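You operate a simulated robot arm through the tools that you are given. There is no shell and no other tool. Be economical: measure what you need, move in short steps, check, and stop when the job is done.

You run a simulated robot arm. Do the job below in one go: nothing can be reset, and whatever is moved stays where it is left.

JOB
Cap each radiator port with the cap of its own colour.
Fine: the green cap sits on the wrong port and must come off.

The check looks at the end state, three seconds after you hand in, the way a careful person would. Anything else that was tipped, shoved, dropped, spilled or broken makes it a failure. A push-on lid holds only when it is set on centred and level and pressed home; a screw cap is set on level and turned clockwise until tight.

ROBOT AND FRAMES
A 6-joint arm with a two-finger parallel gripper, fixed in place. Base frame: the origin is at the foot of the arm, x ahead of it, y to its left, z up. Units: mm, degrees, N and s.
With the tool pointing down near the work surface it reaches from about 180 to 740 mm from the base axis. Its first joint turns from -166.0 to 166.0 degrees. Payload 3.91 kg.
The TCP is the grasp point between the finger pads, 30 mm short of the fingertips. In the tool frame z runs along the fingers and y along their closing line. Largest opening 110 mm; finger width 20, thickness 10; the body of the gripper, 48 by 112 mm, starts 55 mm behind the TCP.
Orientation is told as [roll, pitch, yaw] about the base's x, y, z axes, in that order, counted from this pose: with the fingers straight down and closing along the base's y, the tool's x points along the base's -x, its y along +y and its z along -z.

CONTROLS
- The arm moves only by the tool step_arm. Its argument "increments" is a list of rows, each an object (a shift or turn left out is 0, a gripper value left out holds the last) with "jaw": the opening in per cent of the stroke, from 0 (shut) to 100 (fully open); "linear": the shift along the base's x, y, z in mm, a list of three; "delta_rot": the turn, a rotation vector about the base's x, y, z in degrees, a list of three. In form: [{"jaw": jaw, "linear": [x, y, z], "delta_rot": [wx, wy, wz]}, ...]. A call has 1 to 8 rows; each row is the pose to reach, as a shift and turn from the pose commanded when the call began. A row lasts 0.2 s, in which the tool goes at most 50 mm and 8.6 degrees; a call with a longer step from one row to the next is refused whole, and so is a gripper value outside its range. Where a pose cannot be reached the arm comes as near as it can. A force on the tool above 50 N (or 10 N above the force at the start of the call, whichever is more), or a blocked arm, ends the call early, and 0.2 s more pass. The fingers move at their own pace (about 45 mm/s each) and stop on an object; they squeeze with about 42 N. The grip force told is the motor's: it shows also when the fingers shut on nothing. Time passes only in rows, and 0.2 s behind the last, so rows that repeat a pose let the fingers close. It gives the time, the measured TCP pose, the force on the tool (base axes), the opening and the grip force at its end, in the units of the frame above (readings bear some noise).
- Cameras (640 x 400 px; columns grow to the right, rows downward): "scene" is fixed at [50.8, 648.8, 1666.5]; the picture's right is [-0.77, -0.63, 0.00], its down [-0.48, 0.58, -0.65] and it looks along [0.41, -0.50, -0.76] (base axes); focal length 335 px, centre (320, 200). "wrist" rides on the gripper at [-36, 0, -57] in the tool frame; the picture's right is [0.00, -1.00, 0.00], its down [0.97, 0.00, -0.24] and it looks along [0.24, 0.00, 0.97] (tool axes); focal length 218 px, centre (320, 200). There is no depth. A picture from a camera that has moved, and an enlarged one, comes with that camera's place and axes in the base frame and with its lens.
- get_image(camera): a new picture of that camera. It takes no simulated time.
- slide_trunk(by): slides the trunk up (or, below 0, down) by that many mm; the arm rides with it, the base frame stays. It gives what a move gives, with no picture.
- close_up(camera, box): a new picture of the part [left, top, right, bottom] of that camera's present view, enlarged. It takes no simulated time.
- hand_in(): hands the job in; it is judged then, once.

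Work in short steps. Places have to be worked out from the pictures, the camera data and where the tool is seen: move nearer, look again, correct. Check each grasp and each placing, and mend what went wrong. You have 120 turns and 76 pictures in all, those below and enlarged ones among them. Open the gripper and draw the arm clear of the work before you hand the job in, unless the task says otherwise; then end with one line.

The tools are called after "Request:" as a command line: name --argument value ..., lists and objects as JSON in quotes. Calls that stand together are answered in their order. step_arm: Moves the arm, as the interface text tells. Its arguments: {"type":"object","properties":{"increments":{"type":"array"}},"required":["increments"]} The other tools are called the same way: slide_trunk (by) slides the trunk up or down; get_image (camera) takes a picture; close_up (camera, box) takes an enlarged picture of a part of a camera's view; hand_in () hands the job in.

At the start:

```text
t: 0.0
tcp_pos: [354.0, 169.6, 1178.1]
tool_rot: [0.0, 0.0, 0.0]
ft_force: [-0.6, 0.7, -0.6]
width: 110.1
grasp_force: 0.2
trunk travel left (down, up): [-525.0, 65.0]
```

scene: 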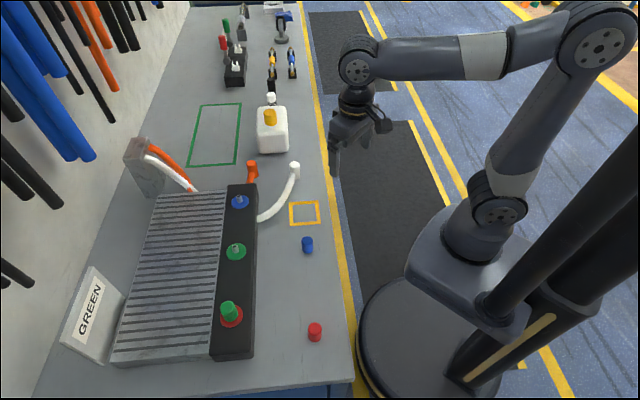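
wrist: 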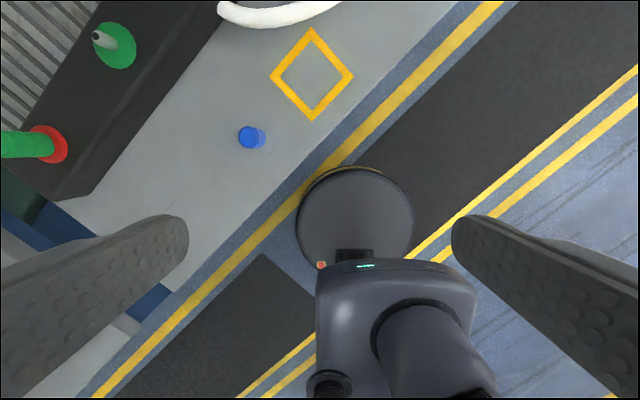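

I begin with enlarged views of the radiator ports and the loose caps to see how they are built.

Request:
close_up --camera "scene" --box '[190, 180, 350, 280]'

Request:
close_up --camera "scene" --box '[190, 270, 350, 370]'

```text
4.00 times, centred on (270, 230) of scene
camera zoom: at [50.8, 648.8, 1666.5], right [-0.77, -0.63, 0.0], down [-0.48, 0.58, -0.65], along [0.41, -0.5, -0.76], focal length 1340 px, centre (520, 80)
```

zoom: 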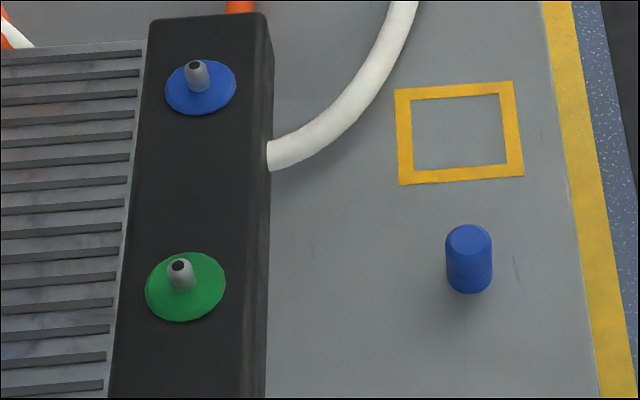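

```text
4.00 times, centred on (270, 320) of scene
camera zoom: at [50.8, 648.8, 1666.5], right [-0.77, -0.63, 0.0], down [-0.48, 0.58, -0.65], along [0.41, -0.5, -0.76], focal length 1340 px, centre (520, -280)
```

zoom: 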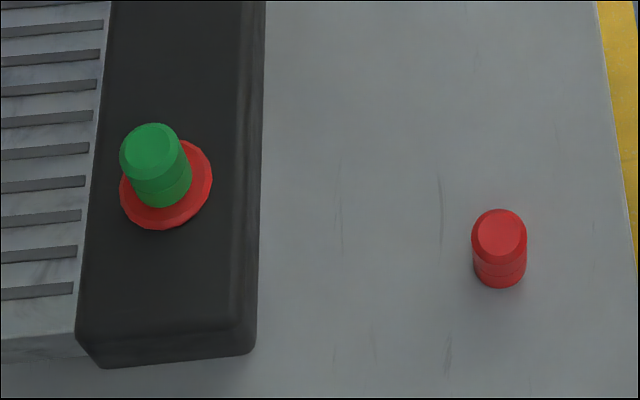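

The caps are small smooth cylinders about 32 mm across. I place the blue one near [403, 278], and the ports near [392, 547] (red), [515, 430] (green) and [632, 308] (blue). I move above the blue cap and look.

Request:
step_arm --increments '[{"jaw": 60, "linear": [10, 22, -34]}, {"linear": [20, 44, -68]}, {"linear": [30, 66, -102]}, {"linear": [40, 88, -136]}, {"linear": [49, 108, -168]}, {"linear": [49, 108, -168]}]'

Request:
get_image --camera "wrist"

```text
t: 1.4
tcp_pos: [404.1, 282.1, 1010.6]
tool_rot: [0.1, -0.1, 0.0]
ft_force: [0.1, -0.3, -0.1]
width: 66.2
grasp_force: 0.1
trunk travel left (down, up): [-525.0, 65.0]
```

```text
71 pictures are left
camera wrist: at [441.4, 282.4, 1068.9], right [0.0, -1.0, 0.0], down [-0.97, 0.0, 0.24], along [-0.24, 0.0, -0.97], focal length 218 px, centre (320, 200)
```

wrist: 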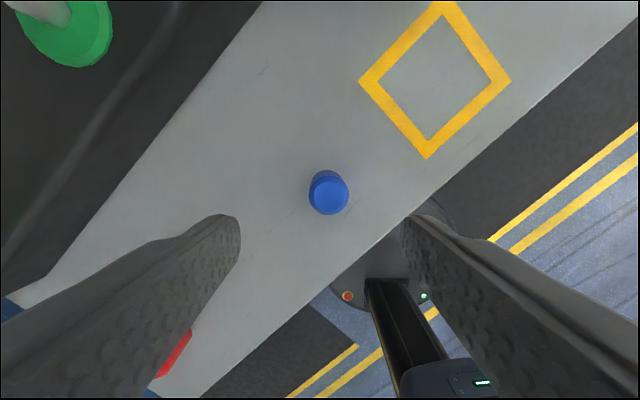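

The cap top is at about [403.7, 275.5], roughly 32 mm across and 40 mm tall. I centre over it and drop to just above before checking again.

Request:
step_arm --increments '[{"linear": [0, -4, -35]}, {"linear": [0, -4, -65]}, {"linear": [0, -4, -65]}]'

Request:
get_image --camera "wrist"

Request:
close_up --camera "scene" --box '[260, 195, 356, 255]'

```text
t: 2.2
tcp_pos: [407.2, 276.4, 944.3]
tool_rot: [0.0, 0.0, 0.0]
ft_force: [-0.1, 0.2, 0.2]
width: 65.8
grasp_force: 0.1
trunk travel left (down, up): [-525.0, 65.0]
```

```text
70 pictures are left
camera wrist: at [442.6, 276.9, 1004.2], right [0.0, -1.0, 0.0], down [-0.97, 0.0, 0.24], along [-0.24, 0.0, -0.97], focal length 218 px, centre (320, 200)
```

wrist: 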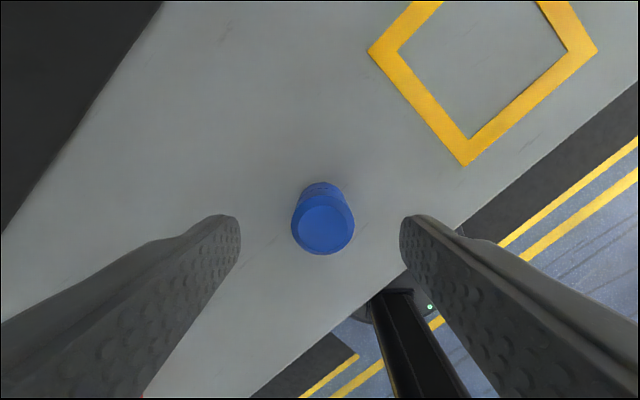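

```text
6.67 times, centred on (308, 225) of scene
camera zoom: at [50.8, 648.8, 1666.5], right [-0.77, -0.63, 0.0], down [-0.48, 0.58, -0.65], along [0.41, -0.5, -0.76], focal length 2234 px, centre (400, 33)
```

zoom: 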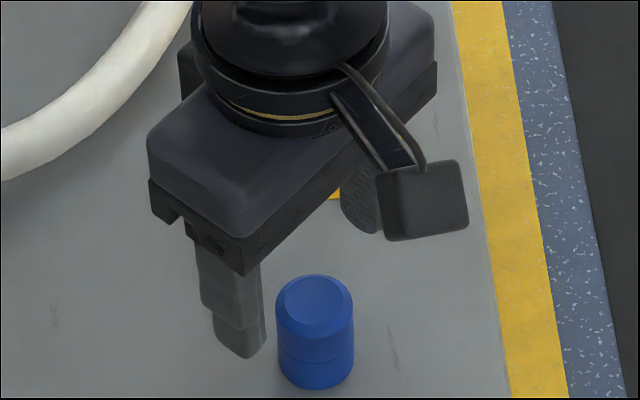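

Relative to the fingers the cap sits about 3.5 mm toward -x and 1.5 mm toward -y. I correct for that, go down 50 mm (tips about 4 mm above the table), and close.

Request:
step_arm --increments '[{"linear": [-3.5, -1.5, 0]}, {"linear": [-3.5, -1.5, -25]}, {"linear": [-3.5, -1.5, -42]}, {"linear": [-3.5, -1.5, -50]}, {"linear": [-3.5, -1.5, -50]}]'

Request:
close_up --camera "scene" --box '[260, 205, 356, 265]'

Request:
get_image --camera "wrist"

```text
t: 3.4
tcp_pos: [400.6, 271.8, 894.4]
tool_rot: [-0.1, 0.1, 0.1]
ft_force: [1.1, -0.6, 0.9]
width: 66.0
grasp_force: 0.0
trunk travel left (down, up): [-525.0, 65.0]
```

```text
6.67 times, centred on (308, 235) of scene
camera zoom: at [50.8, 648.8, 1666.5], right [-0.77, -0.63, 0.0], down [-0.48, 0.58, -0.65], along [0.41, -0.5, -0.76], focal length 2234 px, centre (400, -33)
```

zoom: 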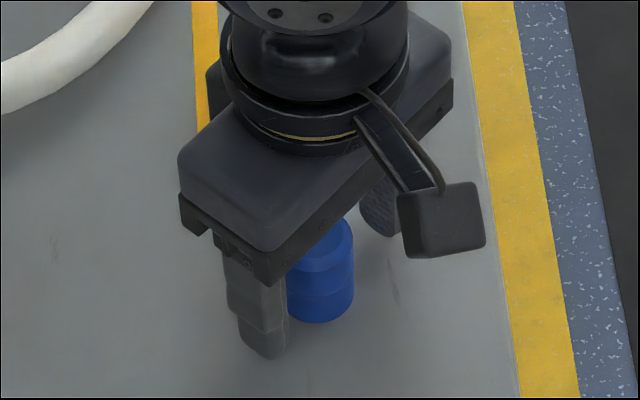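

```text
67 pictures are left
camera wrist: at [437.2, 272.1, 952.9], right [0.0, -1.0, 0.0], down [-0.97, 0.0, 0.24], along [-0.24, 0.0, -0.97], focal length 218 px, centre (320, 200)
```

wrist: 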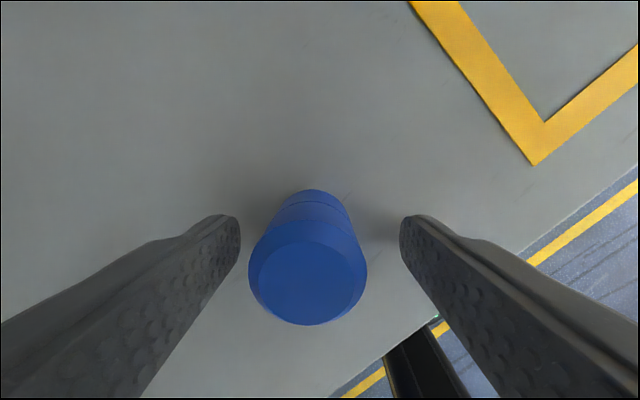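

The tips straddle the cap at a good height, but it sits about 3.5 mm toward +y of centre. I shift, then close on it.

Request:
step_arm --increments '[{"linear": [1, 3.5, 0]}, {"linear": [1, 3.5, 0]}, {"jaw": 10, "linear": [1, 3.5, 0]}, {"jaw": 10, "linear": [1, 3.5, 0]}, {"linear": [1, 3.5, 0]}, {"linear": [1, 3.5, 0]}]'

Request:
get_image --camera "wrist"

```text
t: 4.8
tcp_pos: [401.0, 277.3, 894.3]
tool_rot: [0.1, 0.0, 0.0]
ft_force: [-0.6, 0.6, -0.1]
width: 30.8
grasp_force: 42.0
trunk travel left (down, up): [-525.0, 65.0]
```

```text
66 pictures are left
camera wrist: at [437.8, 276.2, 952.1], right [0.0, -1.0, 0.0], down [-0.97, 0.0, 0.24], along [-0.24, 0.0, -0.97], focal length 218 px, centre (320, 200)
```

wrist: 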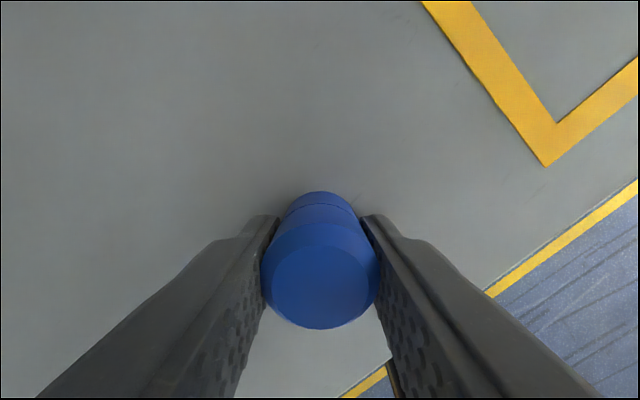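

Gripped at 30.8 mm, centred. I lift and carry it to just short of the blue port for a look.

Request:
step_arm --increments '[{"linear": [0, 0, 40]}, {"linear": [0, 0, 85]}, {"linear": [20, 2, 125]}, {"linear": [65, 8, 125]}, {"linear": [110, 14, 125]}, {"linear": [155, 20, 125]}, {"linear": [195, 25, 125]}, {"linear": [195, 25, 125]}]'

Request:
get_image --camera "wrist"

Request:
get_image --camera "scene"

```text
t: 6.6
tcp_pos: [598.5, 302.0, 1021.9]
tool_rot: [-0.1, 0.0, 0.1]
ft_force: [0.2, -0.5, -0.6]
width: 31.0
grasp_force: 42.2
trunk travel left (down, up): [-525.0, 65.0]
```

```text
65 pictures are left
camera wrist: at [634.4, 301.4, 1078.8], right [0.0, -1.0, 0.0], down [-0.97, 0.0, 0.24], along [-0.24, 0.0, -0.97], focal length 218 px, centre (320, 200)
```

wrist: 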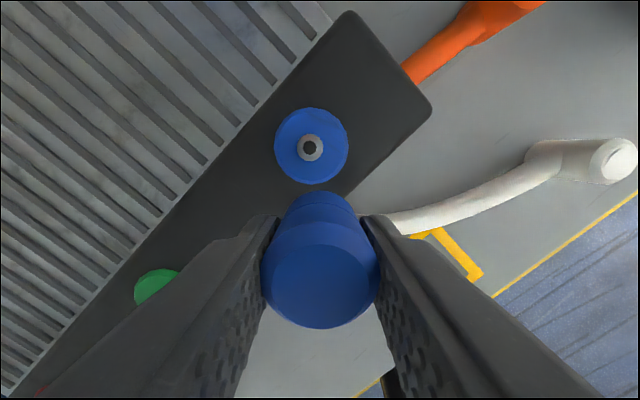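

```text
64 pictures are left
```

scene: 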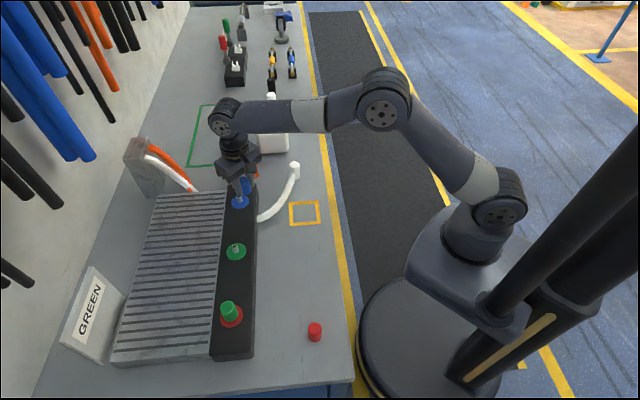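

The nipple is at about [633, 307]. I zoom in to see whether it's plain or threaded.

Request:
close_up --camera "wrist" --box '[256, 90, 376, 210]'

Request:
close_up --camera "scene" --box '[205, 235, 269, 275]'

```text
3.33 times, centred on (316, 150) of wrist
camera zoom: at [634.4, 301.4, 1078.8], right [0.0, -1.0, 0.0], down [-0.97, 0.0, 0.24], along [-0.24, 0.0, -0.97], focal length 728 px, centre (333, 367)
```

zoom: 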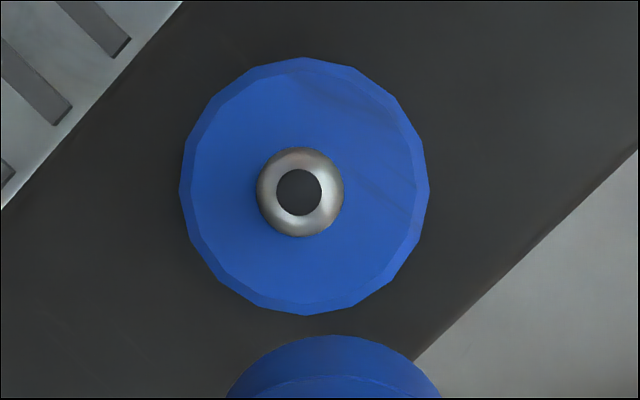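

```text
10.00 times, centred on (237, 255) of scene
camera zoom: at [50.8, 648.8, 1666.5], right [-0.77, -0.63, 0.0], down [-0.48, 0.58, -0.65], along [0.41, -0.5, -0.76], focal length 3351 px, centre (1150, -350)
```

zoom: 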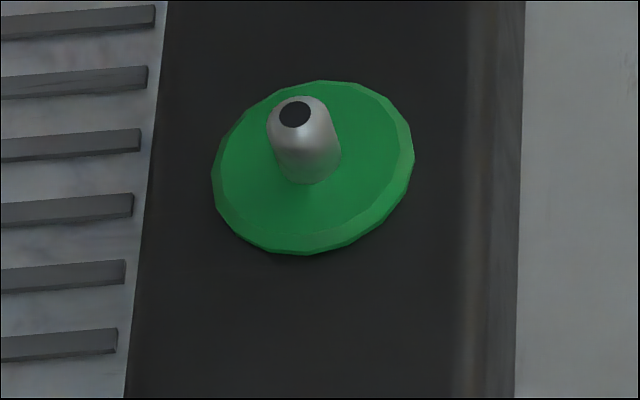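

It's a smooth nipple, so the caps push on. Top at z≈934, plate at about 915. I move +34.8/+5.8 mm to be above it and lower until the cap's rim is about 10 mm over the nipple.

Request:
step_arm --increments '[{"linear": [20, 3, 0]}, {"linear": [34.8, 5.8, 0]}, {"linear": [34.8, 5.8, -20]}, {"linear": [34.8, 5.8, -42]}, {"linear": [34.8, 5.8, -42]}, {"linear": [34.8, 5.8, -42]}]'

Request:
get_image --camera "wrist"

Request:
close_up --camera "scene" --box '[200, 165, 280, 215]'

```text
t: 8.0
tcp_pos: [633.1, 305.9, 979.7]
tool_rot: [0.1, 0.1, -0.1]
ft_force: [0.2, 0.2, 0.1]
width: 30.6
grasp_force: 42.2
trunk travel left (down, up): [-525.0, 65.0]
```

```text
61 pictures are left
camera wrist: at [669.8, 305.0, 1036.9], right [0.0, -1.0, 0.0], down [-0.97, 0.0, 0.24], along [-0.24, 0.0, -0.97], focal length 218 px, centre (320, 200)
```

wrist: 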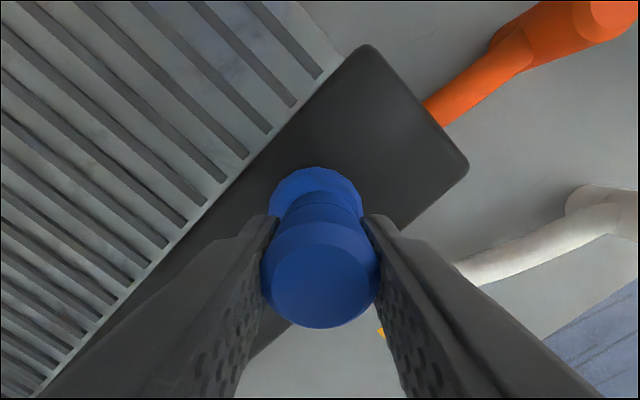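

```text
8.00 times, centred on (240, 190) of scene
camera zoom: at [50.8, 648.8, 1666.5], right [-0.77, -0.63, 0.0], down [-0.48, 0.58, -0.65], along [0.41, -0.5, -0.76], focal length 2681 px, centre (960, 280)
```

zoom: 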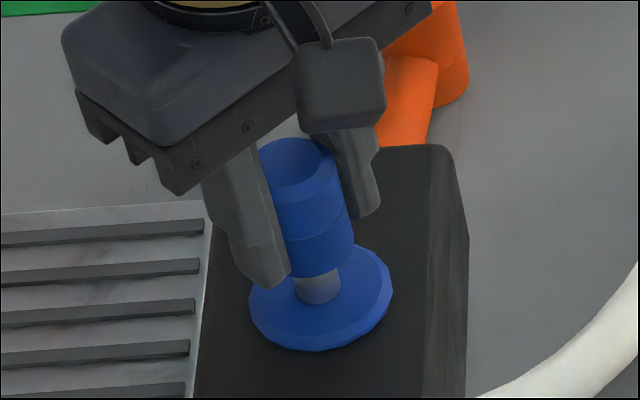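

The nipple looks about 2 mm off to +y of the cap axis. I zoom in to measure before pressing.

Request:
close_up --camera "scene" --box '[224, 178, 256, 198]'

Request:
close_up --camera "wrist" --box '[256, 155, 384, 235]'

```text
16.00 times, centred on (240, 188) of scene
camera zoom: at [50.8, 648.8, 1666.5], right [-0.77, -0.63, 0.0], down [-0.48, 0.58, -0.65], along [0.41, -0.5, -0.76], focal length 5361 px, centre (1600, 392)
```

zoom: 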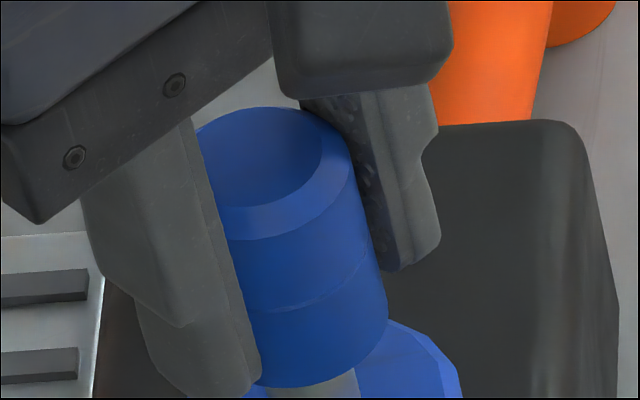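

```text
5.00 times, centred on (320, 195) of wrist
camera zoom: at [669.8, 305.0, 1036.9], right [0.0, -1.0, 0.0], down [-0.97, 0.0, 0.24], along [-0.24, 0.0, -0.97], focal length 1091 px, centre (320, 225)
```

zoom: 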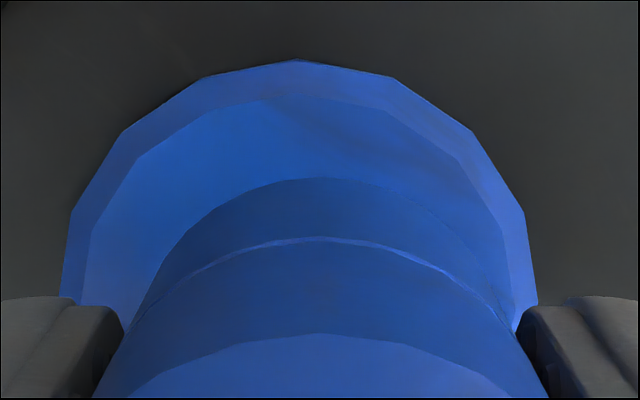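

Comparing both views, the nipple is roughly 2.4 mm toward +y and 1 mm toward -x of the cap. I correct by that and come down a little to measure again.

Request:
step_arm --increments '[{"linear": [-1, 2.4, 0]}, {"linear": [-1, 2.4, 0]}, {"linear": [-1, 2.4, 0]}]'

Request:
close_up --camera "scene" --box '[220, 180, 260, 205]'

Request:
close_up --camera "wrist" --box '[256, 155, 384, 235]'

```text
t: 8.8
tcp_pos: [631.2, 309.9, 978.1]
tool_rot: [0.1, 0.0, 0.0]
ft_force: [0.2, 0.5, -0.7]
width: 30.6
grasp_force: 41.9
trunk travel left (down, up): [-525.0, 65.0]
```

```text
16.00 times, centred on (240, 192) of scene
camera zoom: at [50.8, 648.8, 1666.5], right [-0.77, -0.63, 0.0], down [-0.48, 0.58, -0.65], along [0.41, -0.5, -0.76], focal length 5361 px, centre (1600, 320)
```

zoom: 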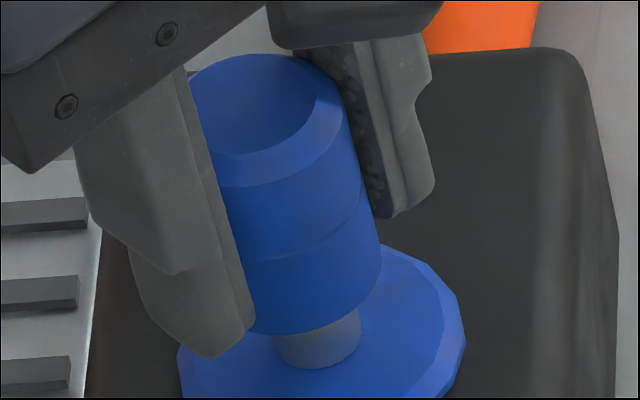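

```text
5.00 times, centred on (320, 195) of wrist
camera zoom: at [668.1, 308.3, 1036.0], right [0.0, -1.0, 0.0], down [-0.97, 0.0, 0.24], along [-0.24, 0.0, -0.97], focal length 1091 px, centre (320, 225)
```

zoom: 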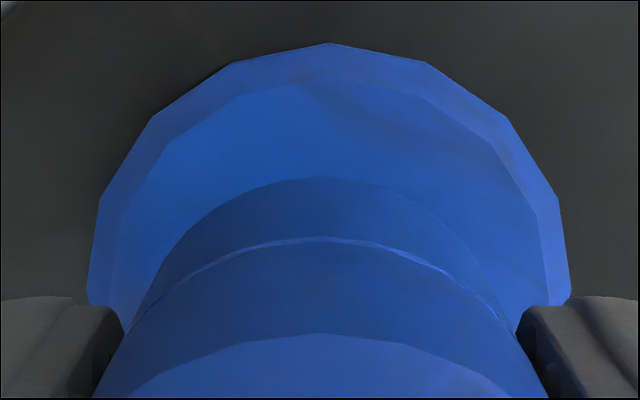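

The correction overshot: the plate centre now reads 1.1 mm toward -y, with x nearly right. I make a small trim and check again.

Request:
step_arm --increments '[{"linear": [-0.5, -1.1, -3]}, {"linear": [-0.5, -1.1, -6]}, {"linear": [-0.5, -1.1, -6]}]'

Request:
close_up --camera "scene" --box '[220, 180, 260, 205]'

Request:
close_up --camera "wrist" --box '[256, 155, 384, 235]'

```text
t: 9.6
tcp_pos: [630.7, 307.5, 971.5]
tool_rot: [0.0, 0.0, 0.0]
ft_force: [0.1, -0.1, -1.5]
width: 30.8
grasp_force: 42.3
trunk travel left (down, up): [-525.0, 65.0]
```

```text
16.00 times, centred on (240, 192) of scene
camera zoom: at [50.8, 648.8, 1666.5], right [-0.77, -0.63, 0.0], down [-0.48, 0.58, -0.65], along [0.41, -0.5, -0.76], focal length 5361 px, centre (1600, 320)
```

zoom: 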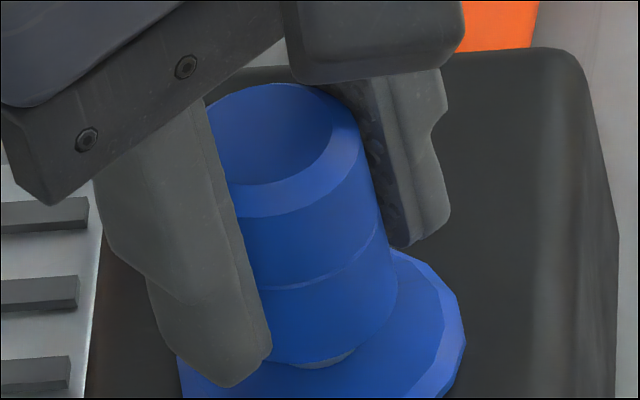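

```text
5.00 times, centred on (320, 195) of wrist
camera zoom: at [666.2, 307.7, 1029.1], right [0.0, -1.0, 0.0], down [-0.97, 0.0, 0.24], along [-0.24, 0.0, -0.97], focal length 1091 px, centre (320, 225)
```

zoom: 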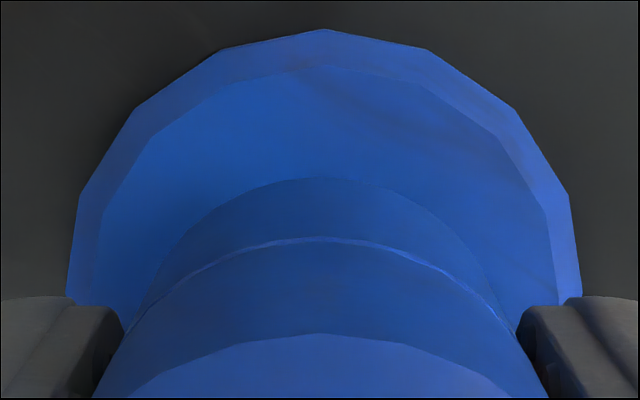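

The cap now looks concentric in both views (within about 0.5 mm). I lower it in small increments onto the nipple and watch the force.

Request:
step_arm --increments '[{"linear": [0, 0, -3]}, {"linear": [0, 0, -6]}, {"linear": [0, 0, -9]}, {"linear": [0, 0, -9]}]'

Request:
close_up --camera "scene" --box '[220, 180, 260, 205]'

```text
t: 10.6
tcp_pos: [630.4, 309.5, 963.0]
tool_rot: [-0.1, 0.1, 0.0]
ft_force: [3.1, -2.7, 0.7]
width: 30.7
grasp_force: 42.0
trunk travel left (down, up): [-525.0, 65.0]
```

```text
16.00 times, centred on (240, 192) of scene
camera zoom: at [50.8, 648.8, 1666.5], right [-0.77, -0.63, 0.0], down [-0.48, 0.58, -0.65], along [0.41, -0.5, -0.76], focal length 5361 px, centre (1600, 320)
```

zoom: 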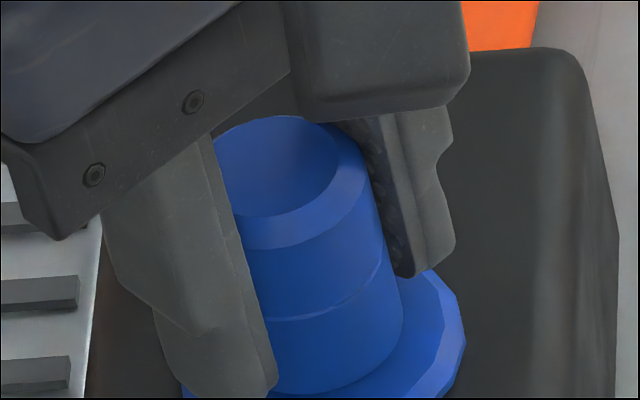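

The cap has engaged, with light side forces pushing it toward +x and -y. I nudge that way and keep lowering.

Request:
step_arm --increments '[{"linear": [0.8, -0.8, 0]}, {"linear": [0.8, -0.8, -3]}, {"linear": [0.8, -0.8, -6]}, {"linear": [0.8, -0.8, -9]}, {"linear": [0.8, -0.8, -9]}]'

Request:
close_up --camera "scene" --box '[220, 180, 260, 205]'

```text
t: 11.8
tcp_pos: [629.7, 309.0, 959.6]
tool_rot: [0.3, -0.6, 0.1]
ft_force: [-3.0, -1.6, 39.9]
width: 31.2
grasp_force: 42.1
trunk travel left (down, up): [-525.0, 65.0]
```

```text
16.00 times, centred on (240, 192) of scene
camera zoom: at [50.8, 648.8, 1666.5], right [-0.77, -0.63, 0.0], down [-0.48, 0.58, -0.65], along [0.41, -0.5, -0.76], focal length 5361 px, centre (1600, 320)
```

zoom: 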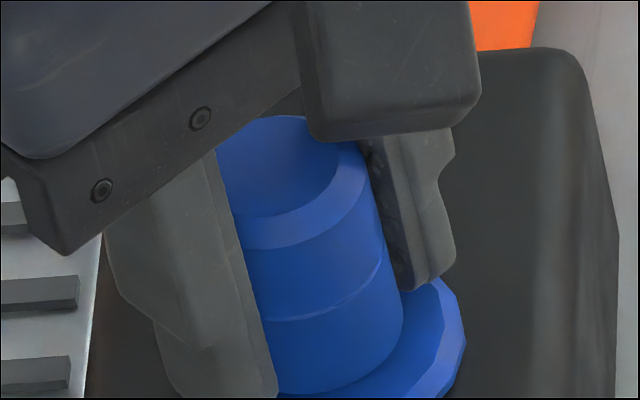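

The cap stopped while the fingers slid down it about 4 mm at 40 N. I compare with the seated green cap to judge the home height.

Request:
close_up --camera "scene" --box '[208, 295, 256, 325]'

Request:
close_up --camera "scene" --box '[216, 182, 264, 212]'

```text
13.33 times, centred on (232, 310) of scene
camera zoom: at [50.8, 648.8, 1666.5], right [-0.77, -0.63, 0.0], down [-0.48, 0.58, -0.65], along [0.41, -0.5, -0.76], focal length 4468 px, centre (1493, -1267)
```

zoom: 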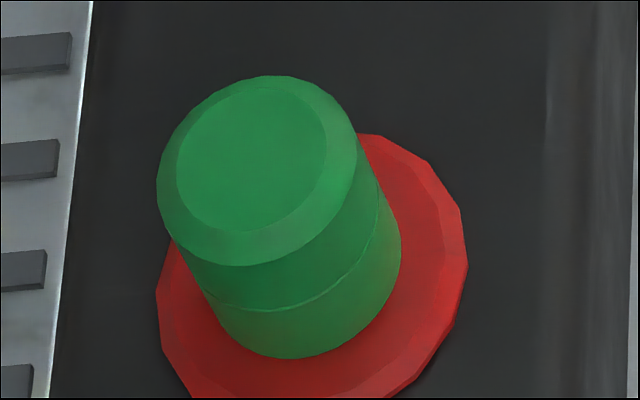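

```text
13.33 times, centred on (240, 197) of scene
camera zoom: at [50.8, 648.8, 1666.5], right [-0.77, -0.63, 0.0], down [-0.48, 0.58, -0.65], along [0.41, -0.5, -0.76], focal length 4468 px, centre (1387, 240)
```

zoom: 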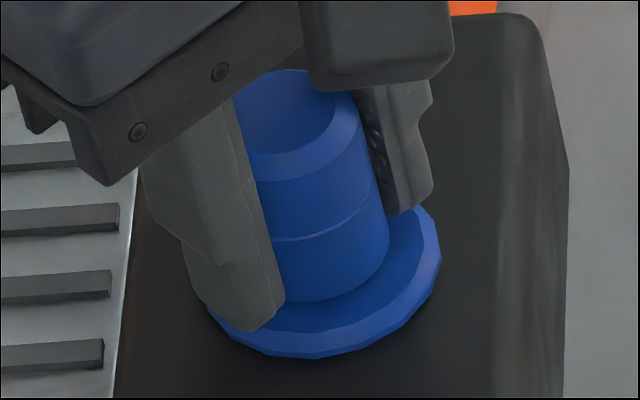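

Top heights look equal (blue ≈ 967, green ≈ 967), so it may be home. I open the jaws and rise clear so I can compare without the fingers in the way.

Request:
step_arm --increments '[{"linear": [0, 0, 7]}, {"linear": [0, 0, 7], "jaw": 50}, {"linear": [0, 0, 7], "jaw": 50}, {"linear": [0, 0, 7], "jaw": 50}, {"linear": [0, 0, 25]}, {"linear": [0, 0, 60]}, {"linear": [-30, 0, 100]}, {"linear": [-60, 0, 100]}]'

Request:
get_image --camera "wrist"

Request:
close_up --camera "scene" --box '[216, 182, 264, 212]'

```text
t: 13.6
tcp_pos: [572.8, 311.0, 1056.6]
tool_rot: [0.0, -0.1, 0.0]
ft_force: [0.6, -0.2, 0.1]
width: 55.1
grasp_force: 0.0
trunk travel left (down, up): [-525.0, 65.0]
```

```text
49 pictures are left
camera wrist: at [609.1, 308.7, 1114.1], right [0.0, -1.0, 0.0], down [-0.97, 0.0, 0.24], along [-0.24, 0.0, -0.97], focal length 218 px, centre (320, 200)
```

wrist: 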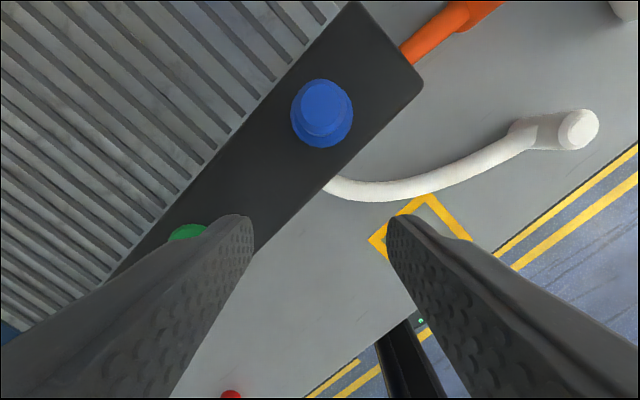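

```text
13.33 times, centred on (240, 197) of scene
camera zoom: at [50.8, 648.8, 1666.5], right [-0.77, -0.63, 0.0], down [-0.48, 0.58, -0.65], along [0.41, -0.5, -0.76], focal length 4468 px, centre (1387, 240)
```

zoom: 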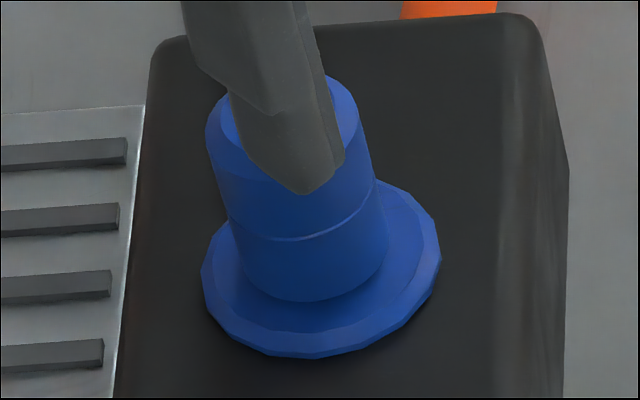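

The blue cap stands upright and flush on its plate, so it's home. Next I carry the open gripper over the green cap on the red port, near [388, 548].

Request:
step_arm --increments '[{"linear": [-27, 34, 0]}, {"linear": [-54, 68, 0]}, {"linear": [-81, 102, 0]}, {"linear": [-108, 136, 0]}, {"linear": [-135, 170, 0]}, {"linear": [-162, 204, -10]}, {"linear": [-185, 237, -25]}, {"linear": [-185, 237, -25]}]'

Request:
get_image --camera "wrist"

Request:
close_up --camera "scene" --box '[216, 182, 264, 212]'

```text
t: 15.4
tcp_pos: [383.7, 545.1, 1031.9]
tool_rot: [0.1, 0.0, 0.0]
ft_force: [0.1, -0.2, -0.7]
width: 55.2
grasp_force: 0.0
trunk travel left (down, up): [-525.0, 65.0]
```

```text
47 pictures are left
camera wrist: at [420.7, 545.0, 1090.1], right [0.0, -1.0, 0.0], down [-0.97, 0.0, 0.24], along [-0.24, 0.0, -0.97], focal length 218 px, centre (320, 200)
```

wrist: 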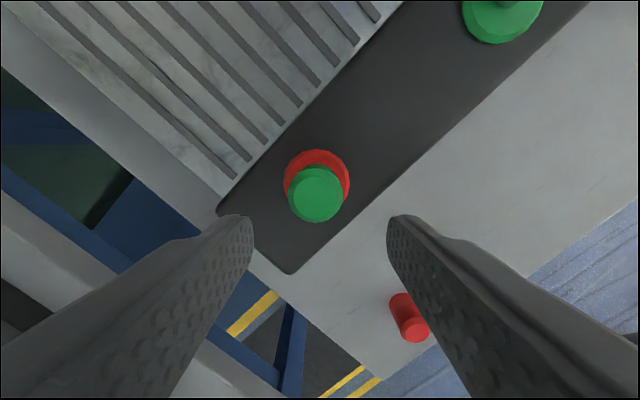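

```text
13.33 times, centred on (240, 197) of scene
camera zoom: at [50.8, 648.8, 1666.5], right [-0.77, -0.63, 0.0], down [-0.48, 0.58, -0.65], along [0.41, -0.5, -0.76], focal length 4468 px, centre (1387, 240)
```

zoom: 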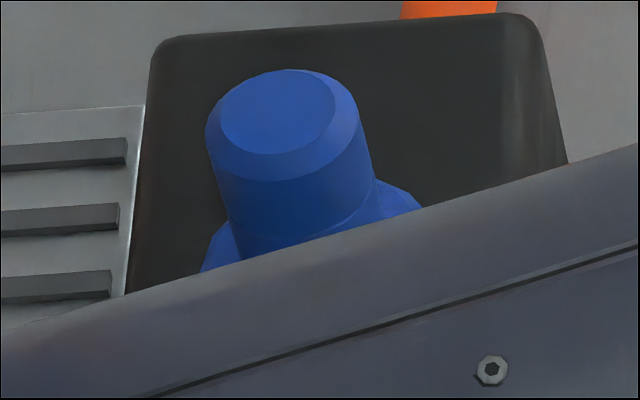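

The green cap's top is at about [393, 547]. I shift +8.5/+2.3 mm, come down to z≈985, and recheck.

Request:
step_arm --increments '[{"linear": [8.5, 2.3, 0]}, {"linear": [8.5, 2.3, -25]}, {"linear": [8.5, 2.3, -46]}, {"linear": [8.5, 2.3, -46]}, {"linear": [8.5, 2.3, -46]}]'

Request:
get_image --camera "wrist"

Request:
close_up --camera "scene" --box '[200, 280, 264, 320]'

```text
t: 16.6
tcp_pos: [393.2, 544.9, 983.7]
tool_rot: [0.1, 0.0, 0.0]
ft_force: [0.4, 0.8, -1.1]
width: 54.7
grasp_force: 0.1
trunk travel left (down, up): [-525.0, 65.0]
```

```text
45 pictures are left
camera wrist: at [430.5, 545.3, 1042.1], right [0.0, -1.0, 0.0], down [-0.97, 0.0, 0.24], along [-0.24, 0.0, -0.97], focal length 218 px, centre (320, 200)
```

wrist: 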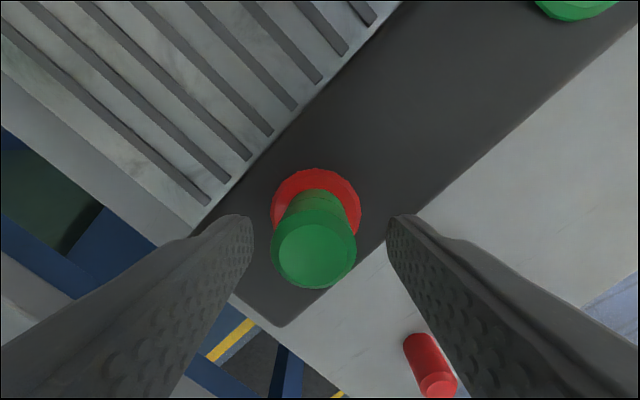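

```text
10.00 times, centred on (232, 300) of scene
camera zoom: at [50.8, 648.8, 1666.5], right [-0.77, -0.63, 0.0], down [-0.48, 0.58, -0.65], along [0.41, -0.5, -0.76], focal length 3351 px, centre (1200, -800)
```

zoom: 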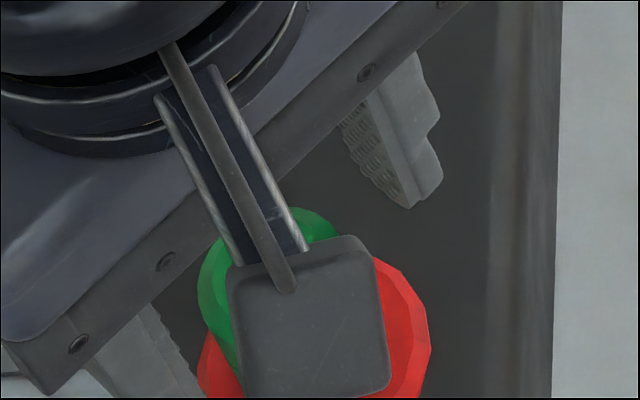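

The cap is about 2 mm toward +y. I centre on it, lower 22 mm, and grip.

Request:
step_arm --increments '[{"linear": [-0.5, 2.2, 0]}, {"linear": [-0.5, 2.2, -12]}, {"linear": [-0.5, 2.2, -22]}, {"linear": [-0.5, 2.2, -22]}, {"linear": [-0.5, 2.2, -22], "jaw": 10}, {"linear": [-0.5, 2.2, -22], "jaw": 10}, {"linear": [-0.5, 2.2, -22], "jaw": 10}, {"linear": [-0.5, 2.2, -22], "jaw": 10}]'

Request:
get_image --camera "wrist"

```text
t: 18.4
tcp_pos: [393.7, 547.9, 961.3]
tool_rot: [-0.2, 0.0, 0.1]
ft_force: [-1.9, -7.2, -0.5]
width: 31.0
grasp_force: 42.0
trunk travel left (down, up): [-525.0, 65.0]
```

```text
43 pictures are left
camera wrist: at [429.7, 547.8, 1019.3], right [0.0, -1.0, 0.0], down [-0.97, 0.0, 0.24], along [-0.24, 0.0, -0.97], focal length 218 px, centre (320, 200)
```

wrist: 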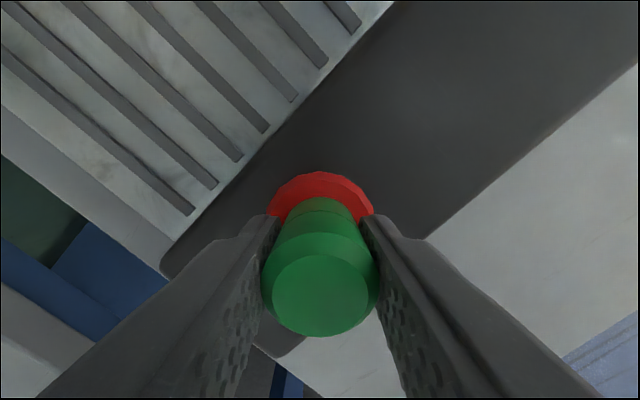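

Gripped at 31 mm. I relax the sideways load and pull straight up in small steps.

Request:
step_arm --increments '[{"linear": [-0.3, -0.8, 0]}, {"linear": [-0.3, -0.8, 3]}, {"linear": [-0.3, -0.8, 6]}, {"linear": [-0.3, -0.8, 9]}, {"linear": [-0.3, -0.8, 12]}, {"linear": [-0.3, -0.8, 12]}]'

Request:
get_image --camera "wrist"

```text
t: 19.8
tcp_pos: [392.5, 549.8, 972.4]
tool_rot: [0.0, 0.0, 0.0]
ft_force: [-1.3, -1.1, -0.4]
width: 30.7
grasp_force: 41.2
trunk travel left (down, up): [-525.0, 65.0]
```

```text
42 pictures are left
camera wrist: at [430.1, 549.1, 1030.9], right [0.0, -1.0, 0.0], down [-0.97, 0.0, 0.24], along [-0.24, 0.0, -0.97], focal length 218 px, centre (320, 200)
```

wrist: 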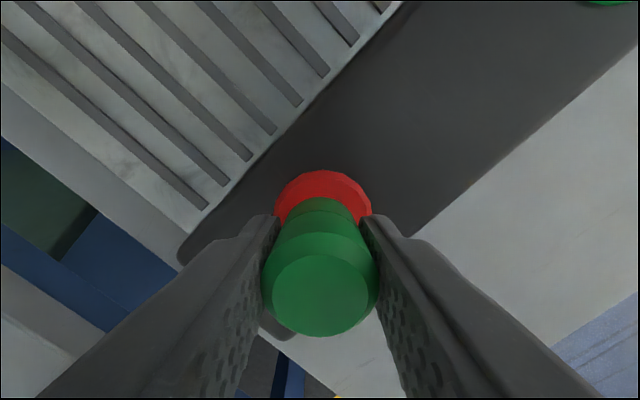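

The cap came up with the gripper. I lift clear and carry it to just short of the green port, near [480, 428].

Request:
step_arm --increments '[{"linear": [0, 0, 25]}, {"linear": [0, 0, 50]}, {"linear": [22, -30, 50]}, {"linear": [45, -60, 50]}, {"linear": [68, -90, 50]}, {"linear": [88, -121, 50]}, {"linear": [88, -121, 50]}]'

Request:
get_image --camera "wrist"

Request:
close_up --camera "scene" --box '[200, 295, 264, 335]'

```text
t: 21.4
tcp_pos: [482.1, 426.3, 1022.9]
tool_rot: [0.0, 0.1, -0.1]
ft_force: [-0.4, 0.3, -1.2]
width: 30.6
grasp_force: 41.9
trunk travel left (down, up): [-525.0, 65.0]
```

```text
41 pictures are left
camera wrist: at [518.5, 426.0, 1080.3], right [0.0, -1.0, 0.0], down [-0.97, 0.0, 0.24], along [-0.24, 0.0, -0.97], focal length 218 px, centre (320, 200)
```

wrist: 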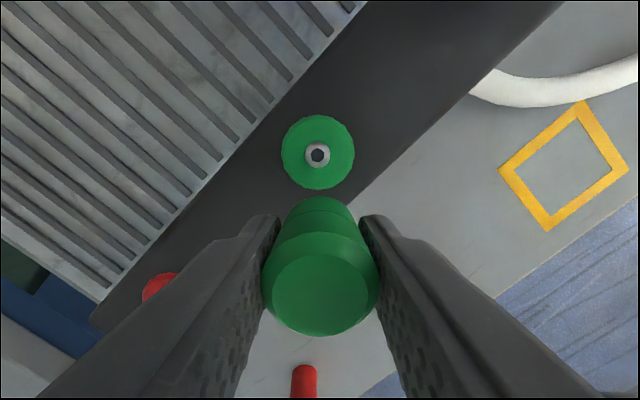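

```text
10.00 times, centred on (232, 315) of scene
camera zoom: at [50.8, 648.8, 1666.5], right [-0.77, -0.63, 0.0], down [-0.48, 0.58, -0.65], along [0.41, -0.5, -0.76], focal length 3351 px, centre (1200, -950)
```

zoom: 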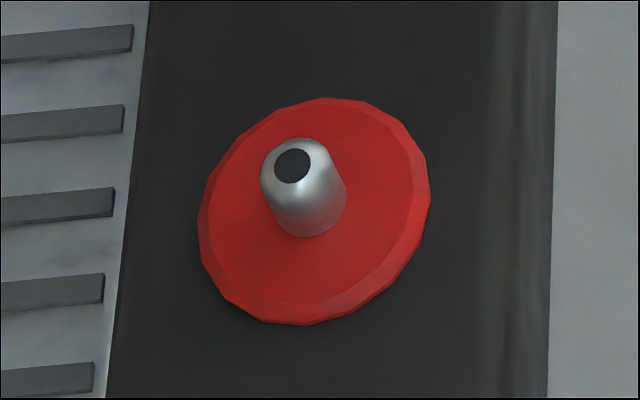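

The red nipple is now bare, and the green nipple is 31 mm ahead and 2 mm toward +y. I move over it, allowing 1 mm for the cap's offset in the grip, and lower to just above.

Request:
step_arm --increments '[{"linear": [16, 1, 0]}, {"linear": [32.2, 1.9, 0]}, {"linear": [32.2, 1.9, -22]}, {"linear": [32.2, 1.9, -43]}, {"linear": [32.2, 1.9, -43]}, {"linear": [32.2, 1.9, -43]}]'

Request:
close_up --camera "wrist" --box '[256, 155, 384, 235]'

Request:
close_up --camera "scene" --box '[212, 230, 260, 260]'

```text
t: 22.8
tcp_pos: [514.9, 430.0, 978.6]
tool_rot: [-0.1, 0.0, 0.0]
ft_force: [0.1, -0.7, -1.2]
width: 30.8
grasp_force: 42.0
trunk travel left (down, up): [-525.0, 65.0]
```

```text
5.00 times, centred on (320, 195) of wrist
camera zoom: at [552.0, 430.1, 1036.5], right [0.0, -1.0, 0.0], down [-0.97, 0.0, 0.24], along [-0.24, 0.0, -0.97], focal length 1091 px, centre (320, 225)
```

zoom: 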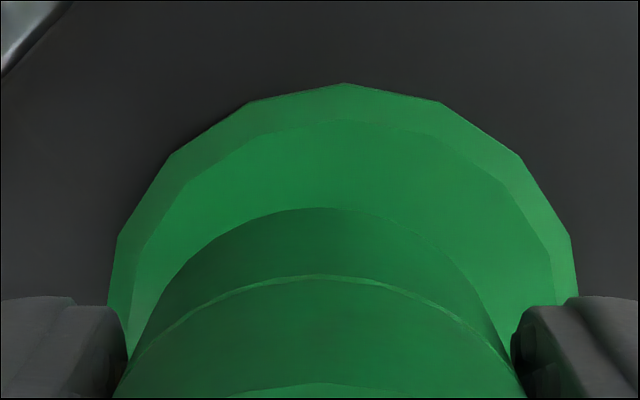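

```text
13.33 times, centred on (236, 245) of scene
camera zoom: at [50.8, 648.8, 1666.5], right [-0.77, -0.63, 0.0], down [-0.48, 0.58, -0.65], along [0.41, -0.5, -0.76], focal length 4468 px, centre (1440, -400)
```

zoom: 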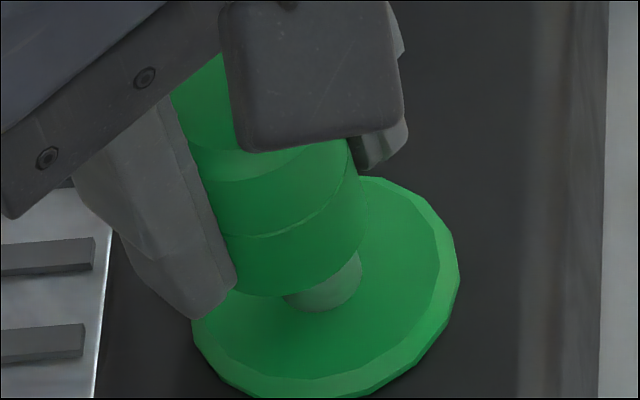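

The cap needs about 2.4 mm toward -y and 1.2 mm toward -x. I shift and recheck.

Request:
step_arm --increments '[{"linear": [-1.2, -2.4, 0]}, {"linear": [-1.2, -2.4, -4]}, {"linear": [-1.2, -2.4, -4]}, {"linear": [-1.2, -2.4, -4]}]'

Request:
close_up --camera "wrist" --box '[256, 155, 384, 235]'

Request:
close_up --camera "scene" --box '[212, 230, 260, 260]'

```text
t: 23.8
tcp_pos: [514.2, 427.2, 975.4]
tool_rot: [-0.1, 0.0, 0.0]
ft_force: [1.0, 0.5, 0.1]
width: 31.0
grasp_force: 42.3
trunk travel left (down, up): [-525.0, 65.0]
```

```text
5.00 times, centred on (320, 195) of wrist
camera zoom: at [550.1, 426.9, 1033.9], right [0.0, -1.0, 0.0], down [-0.97, 0.0, 0.24], along [-0.24, 0.0, -0.97], focal length 1091 px, centre (320, 225)
```

zoom: 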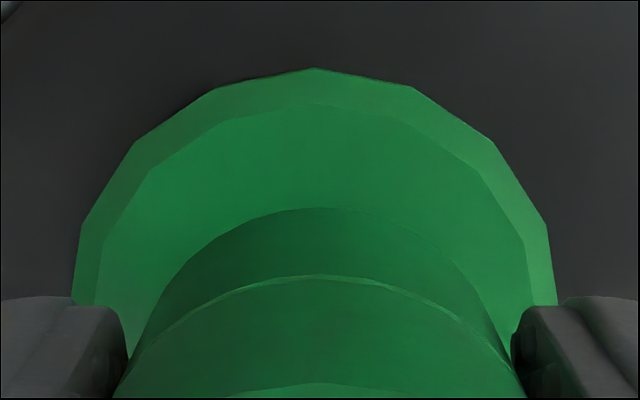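

```text
13.33 times, centred on (236, 245) of scene
camera zoom: at [50.8, 648.8, 1666.5], right [-0.77, -0.63, 0.0], down [-0.48, 0.58, -0.65], along [0.41, -0.5, -0.76], focal length 4468 px, centre (1440, -400)
```

zoom: 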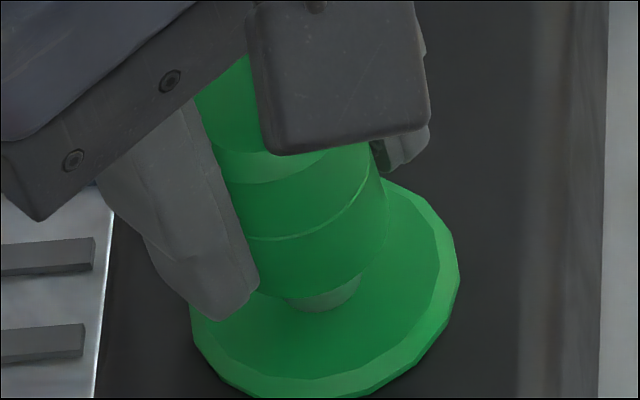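

Now concentric to about 0.6 mm. I trim and lower onto the nipple, watching side forces.

Request:
step_arm --increments '[{"linear": [0, 0.4, -3]}, {"linear": [0, 0.4, -6]}, {"linear": [0, 0.4, -9]}, {"linear": [0, 0.4, -11]}, {"linear": [0, 0.4, -11]}]'

Request:
close_up --camera "scene" --box '[212, 230, 260, 260]'

```text
t: 25.0
tcp_pos: [511.5, 428.3, 964.0]
tool_rot: [0.0, 0.1, 0.0]
ft_force: [0.3, -0.2, -0.5]
width: 30.8
grasp_force: 42.0
trunk travel left (down, up): [-525.0, 65.0]
```

```text
13.33 times, centred on (236, 245) of scene
camera zoom: at [50.8, 648.8, 1666.5], right [-0.77, -0.63, 0.0], down [-0.48, 0.58, -0.65], along [0.41, -0.5, -0.76], focal length 4468 px, centre (1440, -400)
```

zoom: 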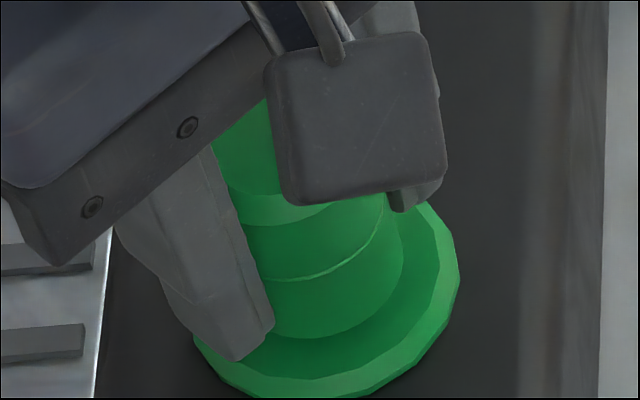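

It slid on with no side load. I press home until the force rises.

Request:
step_arm --increments '[{"linear": [0, 0, -2]}, {"linear": [0, 0, -4]}, {"linear": [0, 0, -6]}, {"linear": [0, 0, -8]}, {"linear": [0, 0, -10]}, {"linear": [0, 0, -10]}]'

Request:
close_up --camera "scene" --box '[212, 230, 260, 260]'

```text
t: 26.4
tcp_pos: [511.7, 427.3, 958.9]
tool_rot: [0.4, -0.5, 0.1]
ft_force: [3.5, 3.9, 40.2]
width: 31.0
grasp_force: 41.1
trunk travel left (down, up): [-525.0, 65.0]
```

```text
13.33 times, centred on (236, 245) of scene
camera zoom: at [50.8, 648.8, 1666.5], right [-0.77, -0.63, 0.0], down [-0.48, 0.58, -0.65], along [0.41, -0.5, -0.76], focal length 4468 px, centre (1440, -400)
```

zoom: 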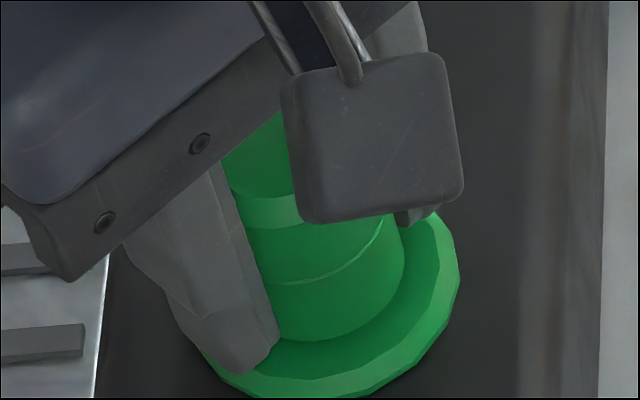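

Same result as the blue one: seated, with the fingers beginning to slip at 40 N. I ease off, open, and rise clear.

Request:
step_arm --increments '[{"linear": [0, 0, 6]}, {"linear": [0, 0, 6], "jaw": 50}, {"linear": [0, 0, 6], "jaw": 50}, {"linear": [0, 0, 6], "jaw": 50}, {"linear": [0, 0, 30]}, {"linear": [0, 0, 70]}, {"linear": [-45, 0, 85]}, {"linear": [-90, 2, 85]}]'

Request:
step_arm --increments '[{"linear": [-45, 4, 0]}, {"linear": [-90, 8, 0]}, {"linear": [-135, 12, -20]}, {"linear": [-180, 16, -40]}, {"linear": [-180, 16, -40]}]'

Request:
get_image --camera "wrist"

Request:
close_up --camera "scene" --box '[205, 180, 285, 260]'

```text
t: 28.2
tcp_pos: [421.6, 431.0, 1043.5]
tool_rot: [0.0, 0.0, 0.1]
ft_force: [-0.1, 0.0, 0.4]
width: 54.9
grasp_force: 0.2
trunk travel left (down, up): [-525.0, 65.0]
```

```text
t: 29.4
tcp_pos: [243.4, 444.4, 1001.4]
tool_rot: [0.0, 0.0, 0.0]
ft_force: [-0.4, 0.6, 0.2]
width: 55.2
grasp_force: 0.1
trunk travel left (down, up): [-525.0, 65.0]
```

```text
33 pictures are left
camera wrist: at [279.8, 444.0, 1059.7], right [0.0, -1.0, 0.0], down [-0.97, 0.0, 0.24], along [-0.24, 0.0, -0.97], focal length 218 px, centre (320, 200)
```

wrist: 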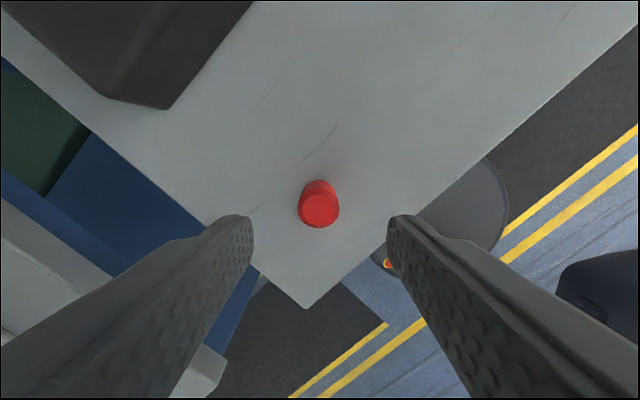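

```text
5.00 times, centred on (245, 220) of scene
camera zoom: at [50.8, 648.8, 1666.5], right [-0.77, -0.63, 0.0], down [-0.48, 0.58, -0.65], along [0.41, -0.5, -0.76], focal length 1675 px, centre (695, 100)
```

zoom: 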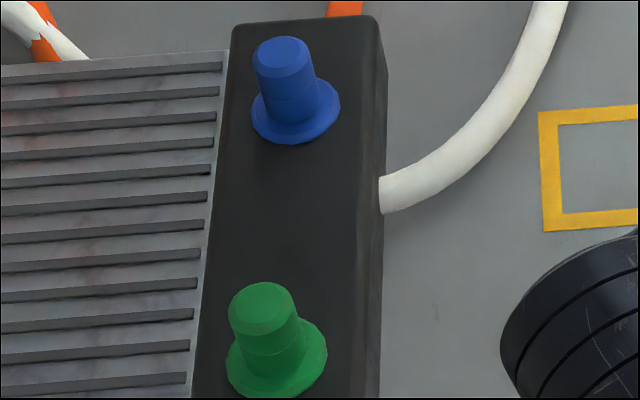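

Blue and green both stand upright on their plates. The red cap is about 9.5 mm toward -x of the tool, so I centre over it and drop for a check.

Request:
step_arm --increments '[{"linear": [-9.5, 0.8, 0]}, {"linear": [-9.5, 0.8, -35]}, {"linear": [-9.5, 0.8, -65]}, {"linear": [-9.5, 0.8, -65]}, {"linear": [-9.5, 0.8, -65]}]'

Request:
get_image --camera "wrist"

```text
t: 30.6
tcp_pos: [233.4, 444.7, 934.9]
tool_rot: [0.0, 0.0, -0.1]
ft_force: [0.0, 0.0, -0.4]
width: 54.9
grasp_force: 0.0
trunk travel left (down, up): [-525.0, 65.0]
```

```text
31 pictures are left
camera wrist: at [270.1, 444.4, 992.6], right [0.0, -1.0, 0.0], down [-0.97, 0.0, 0.24], along [-0.24, 0.0, -0.97], focal length 218 px, centre (320, 200)
```

wrist: 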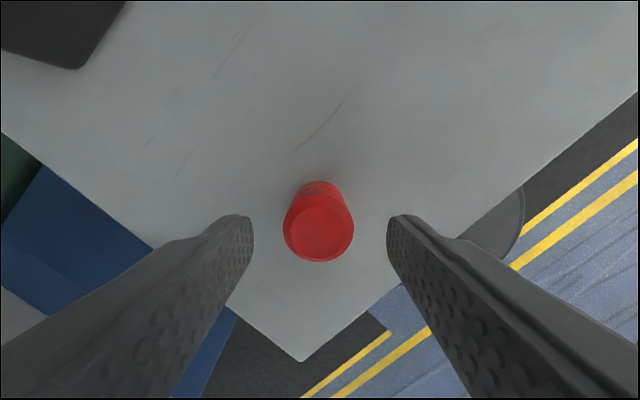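

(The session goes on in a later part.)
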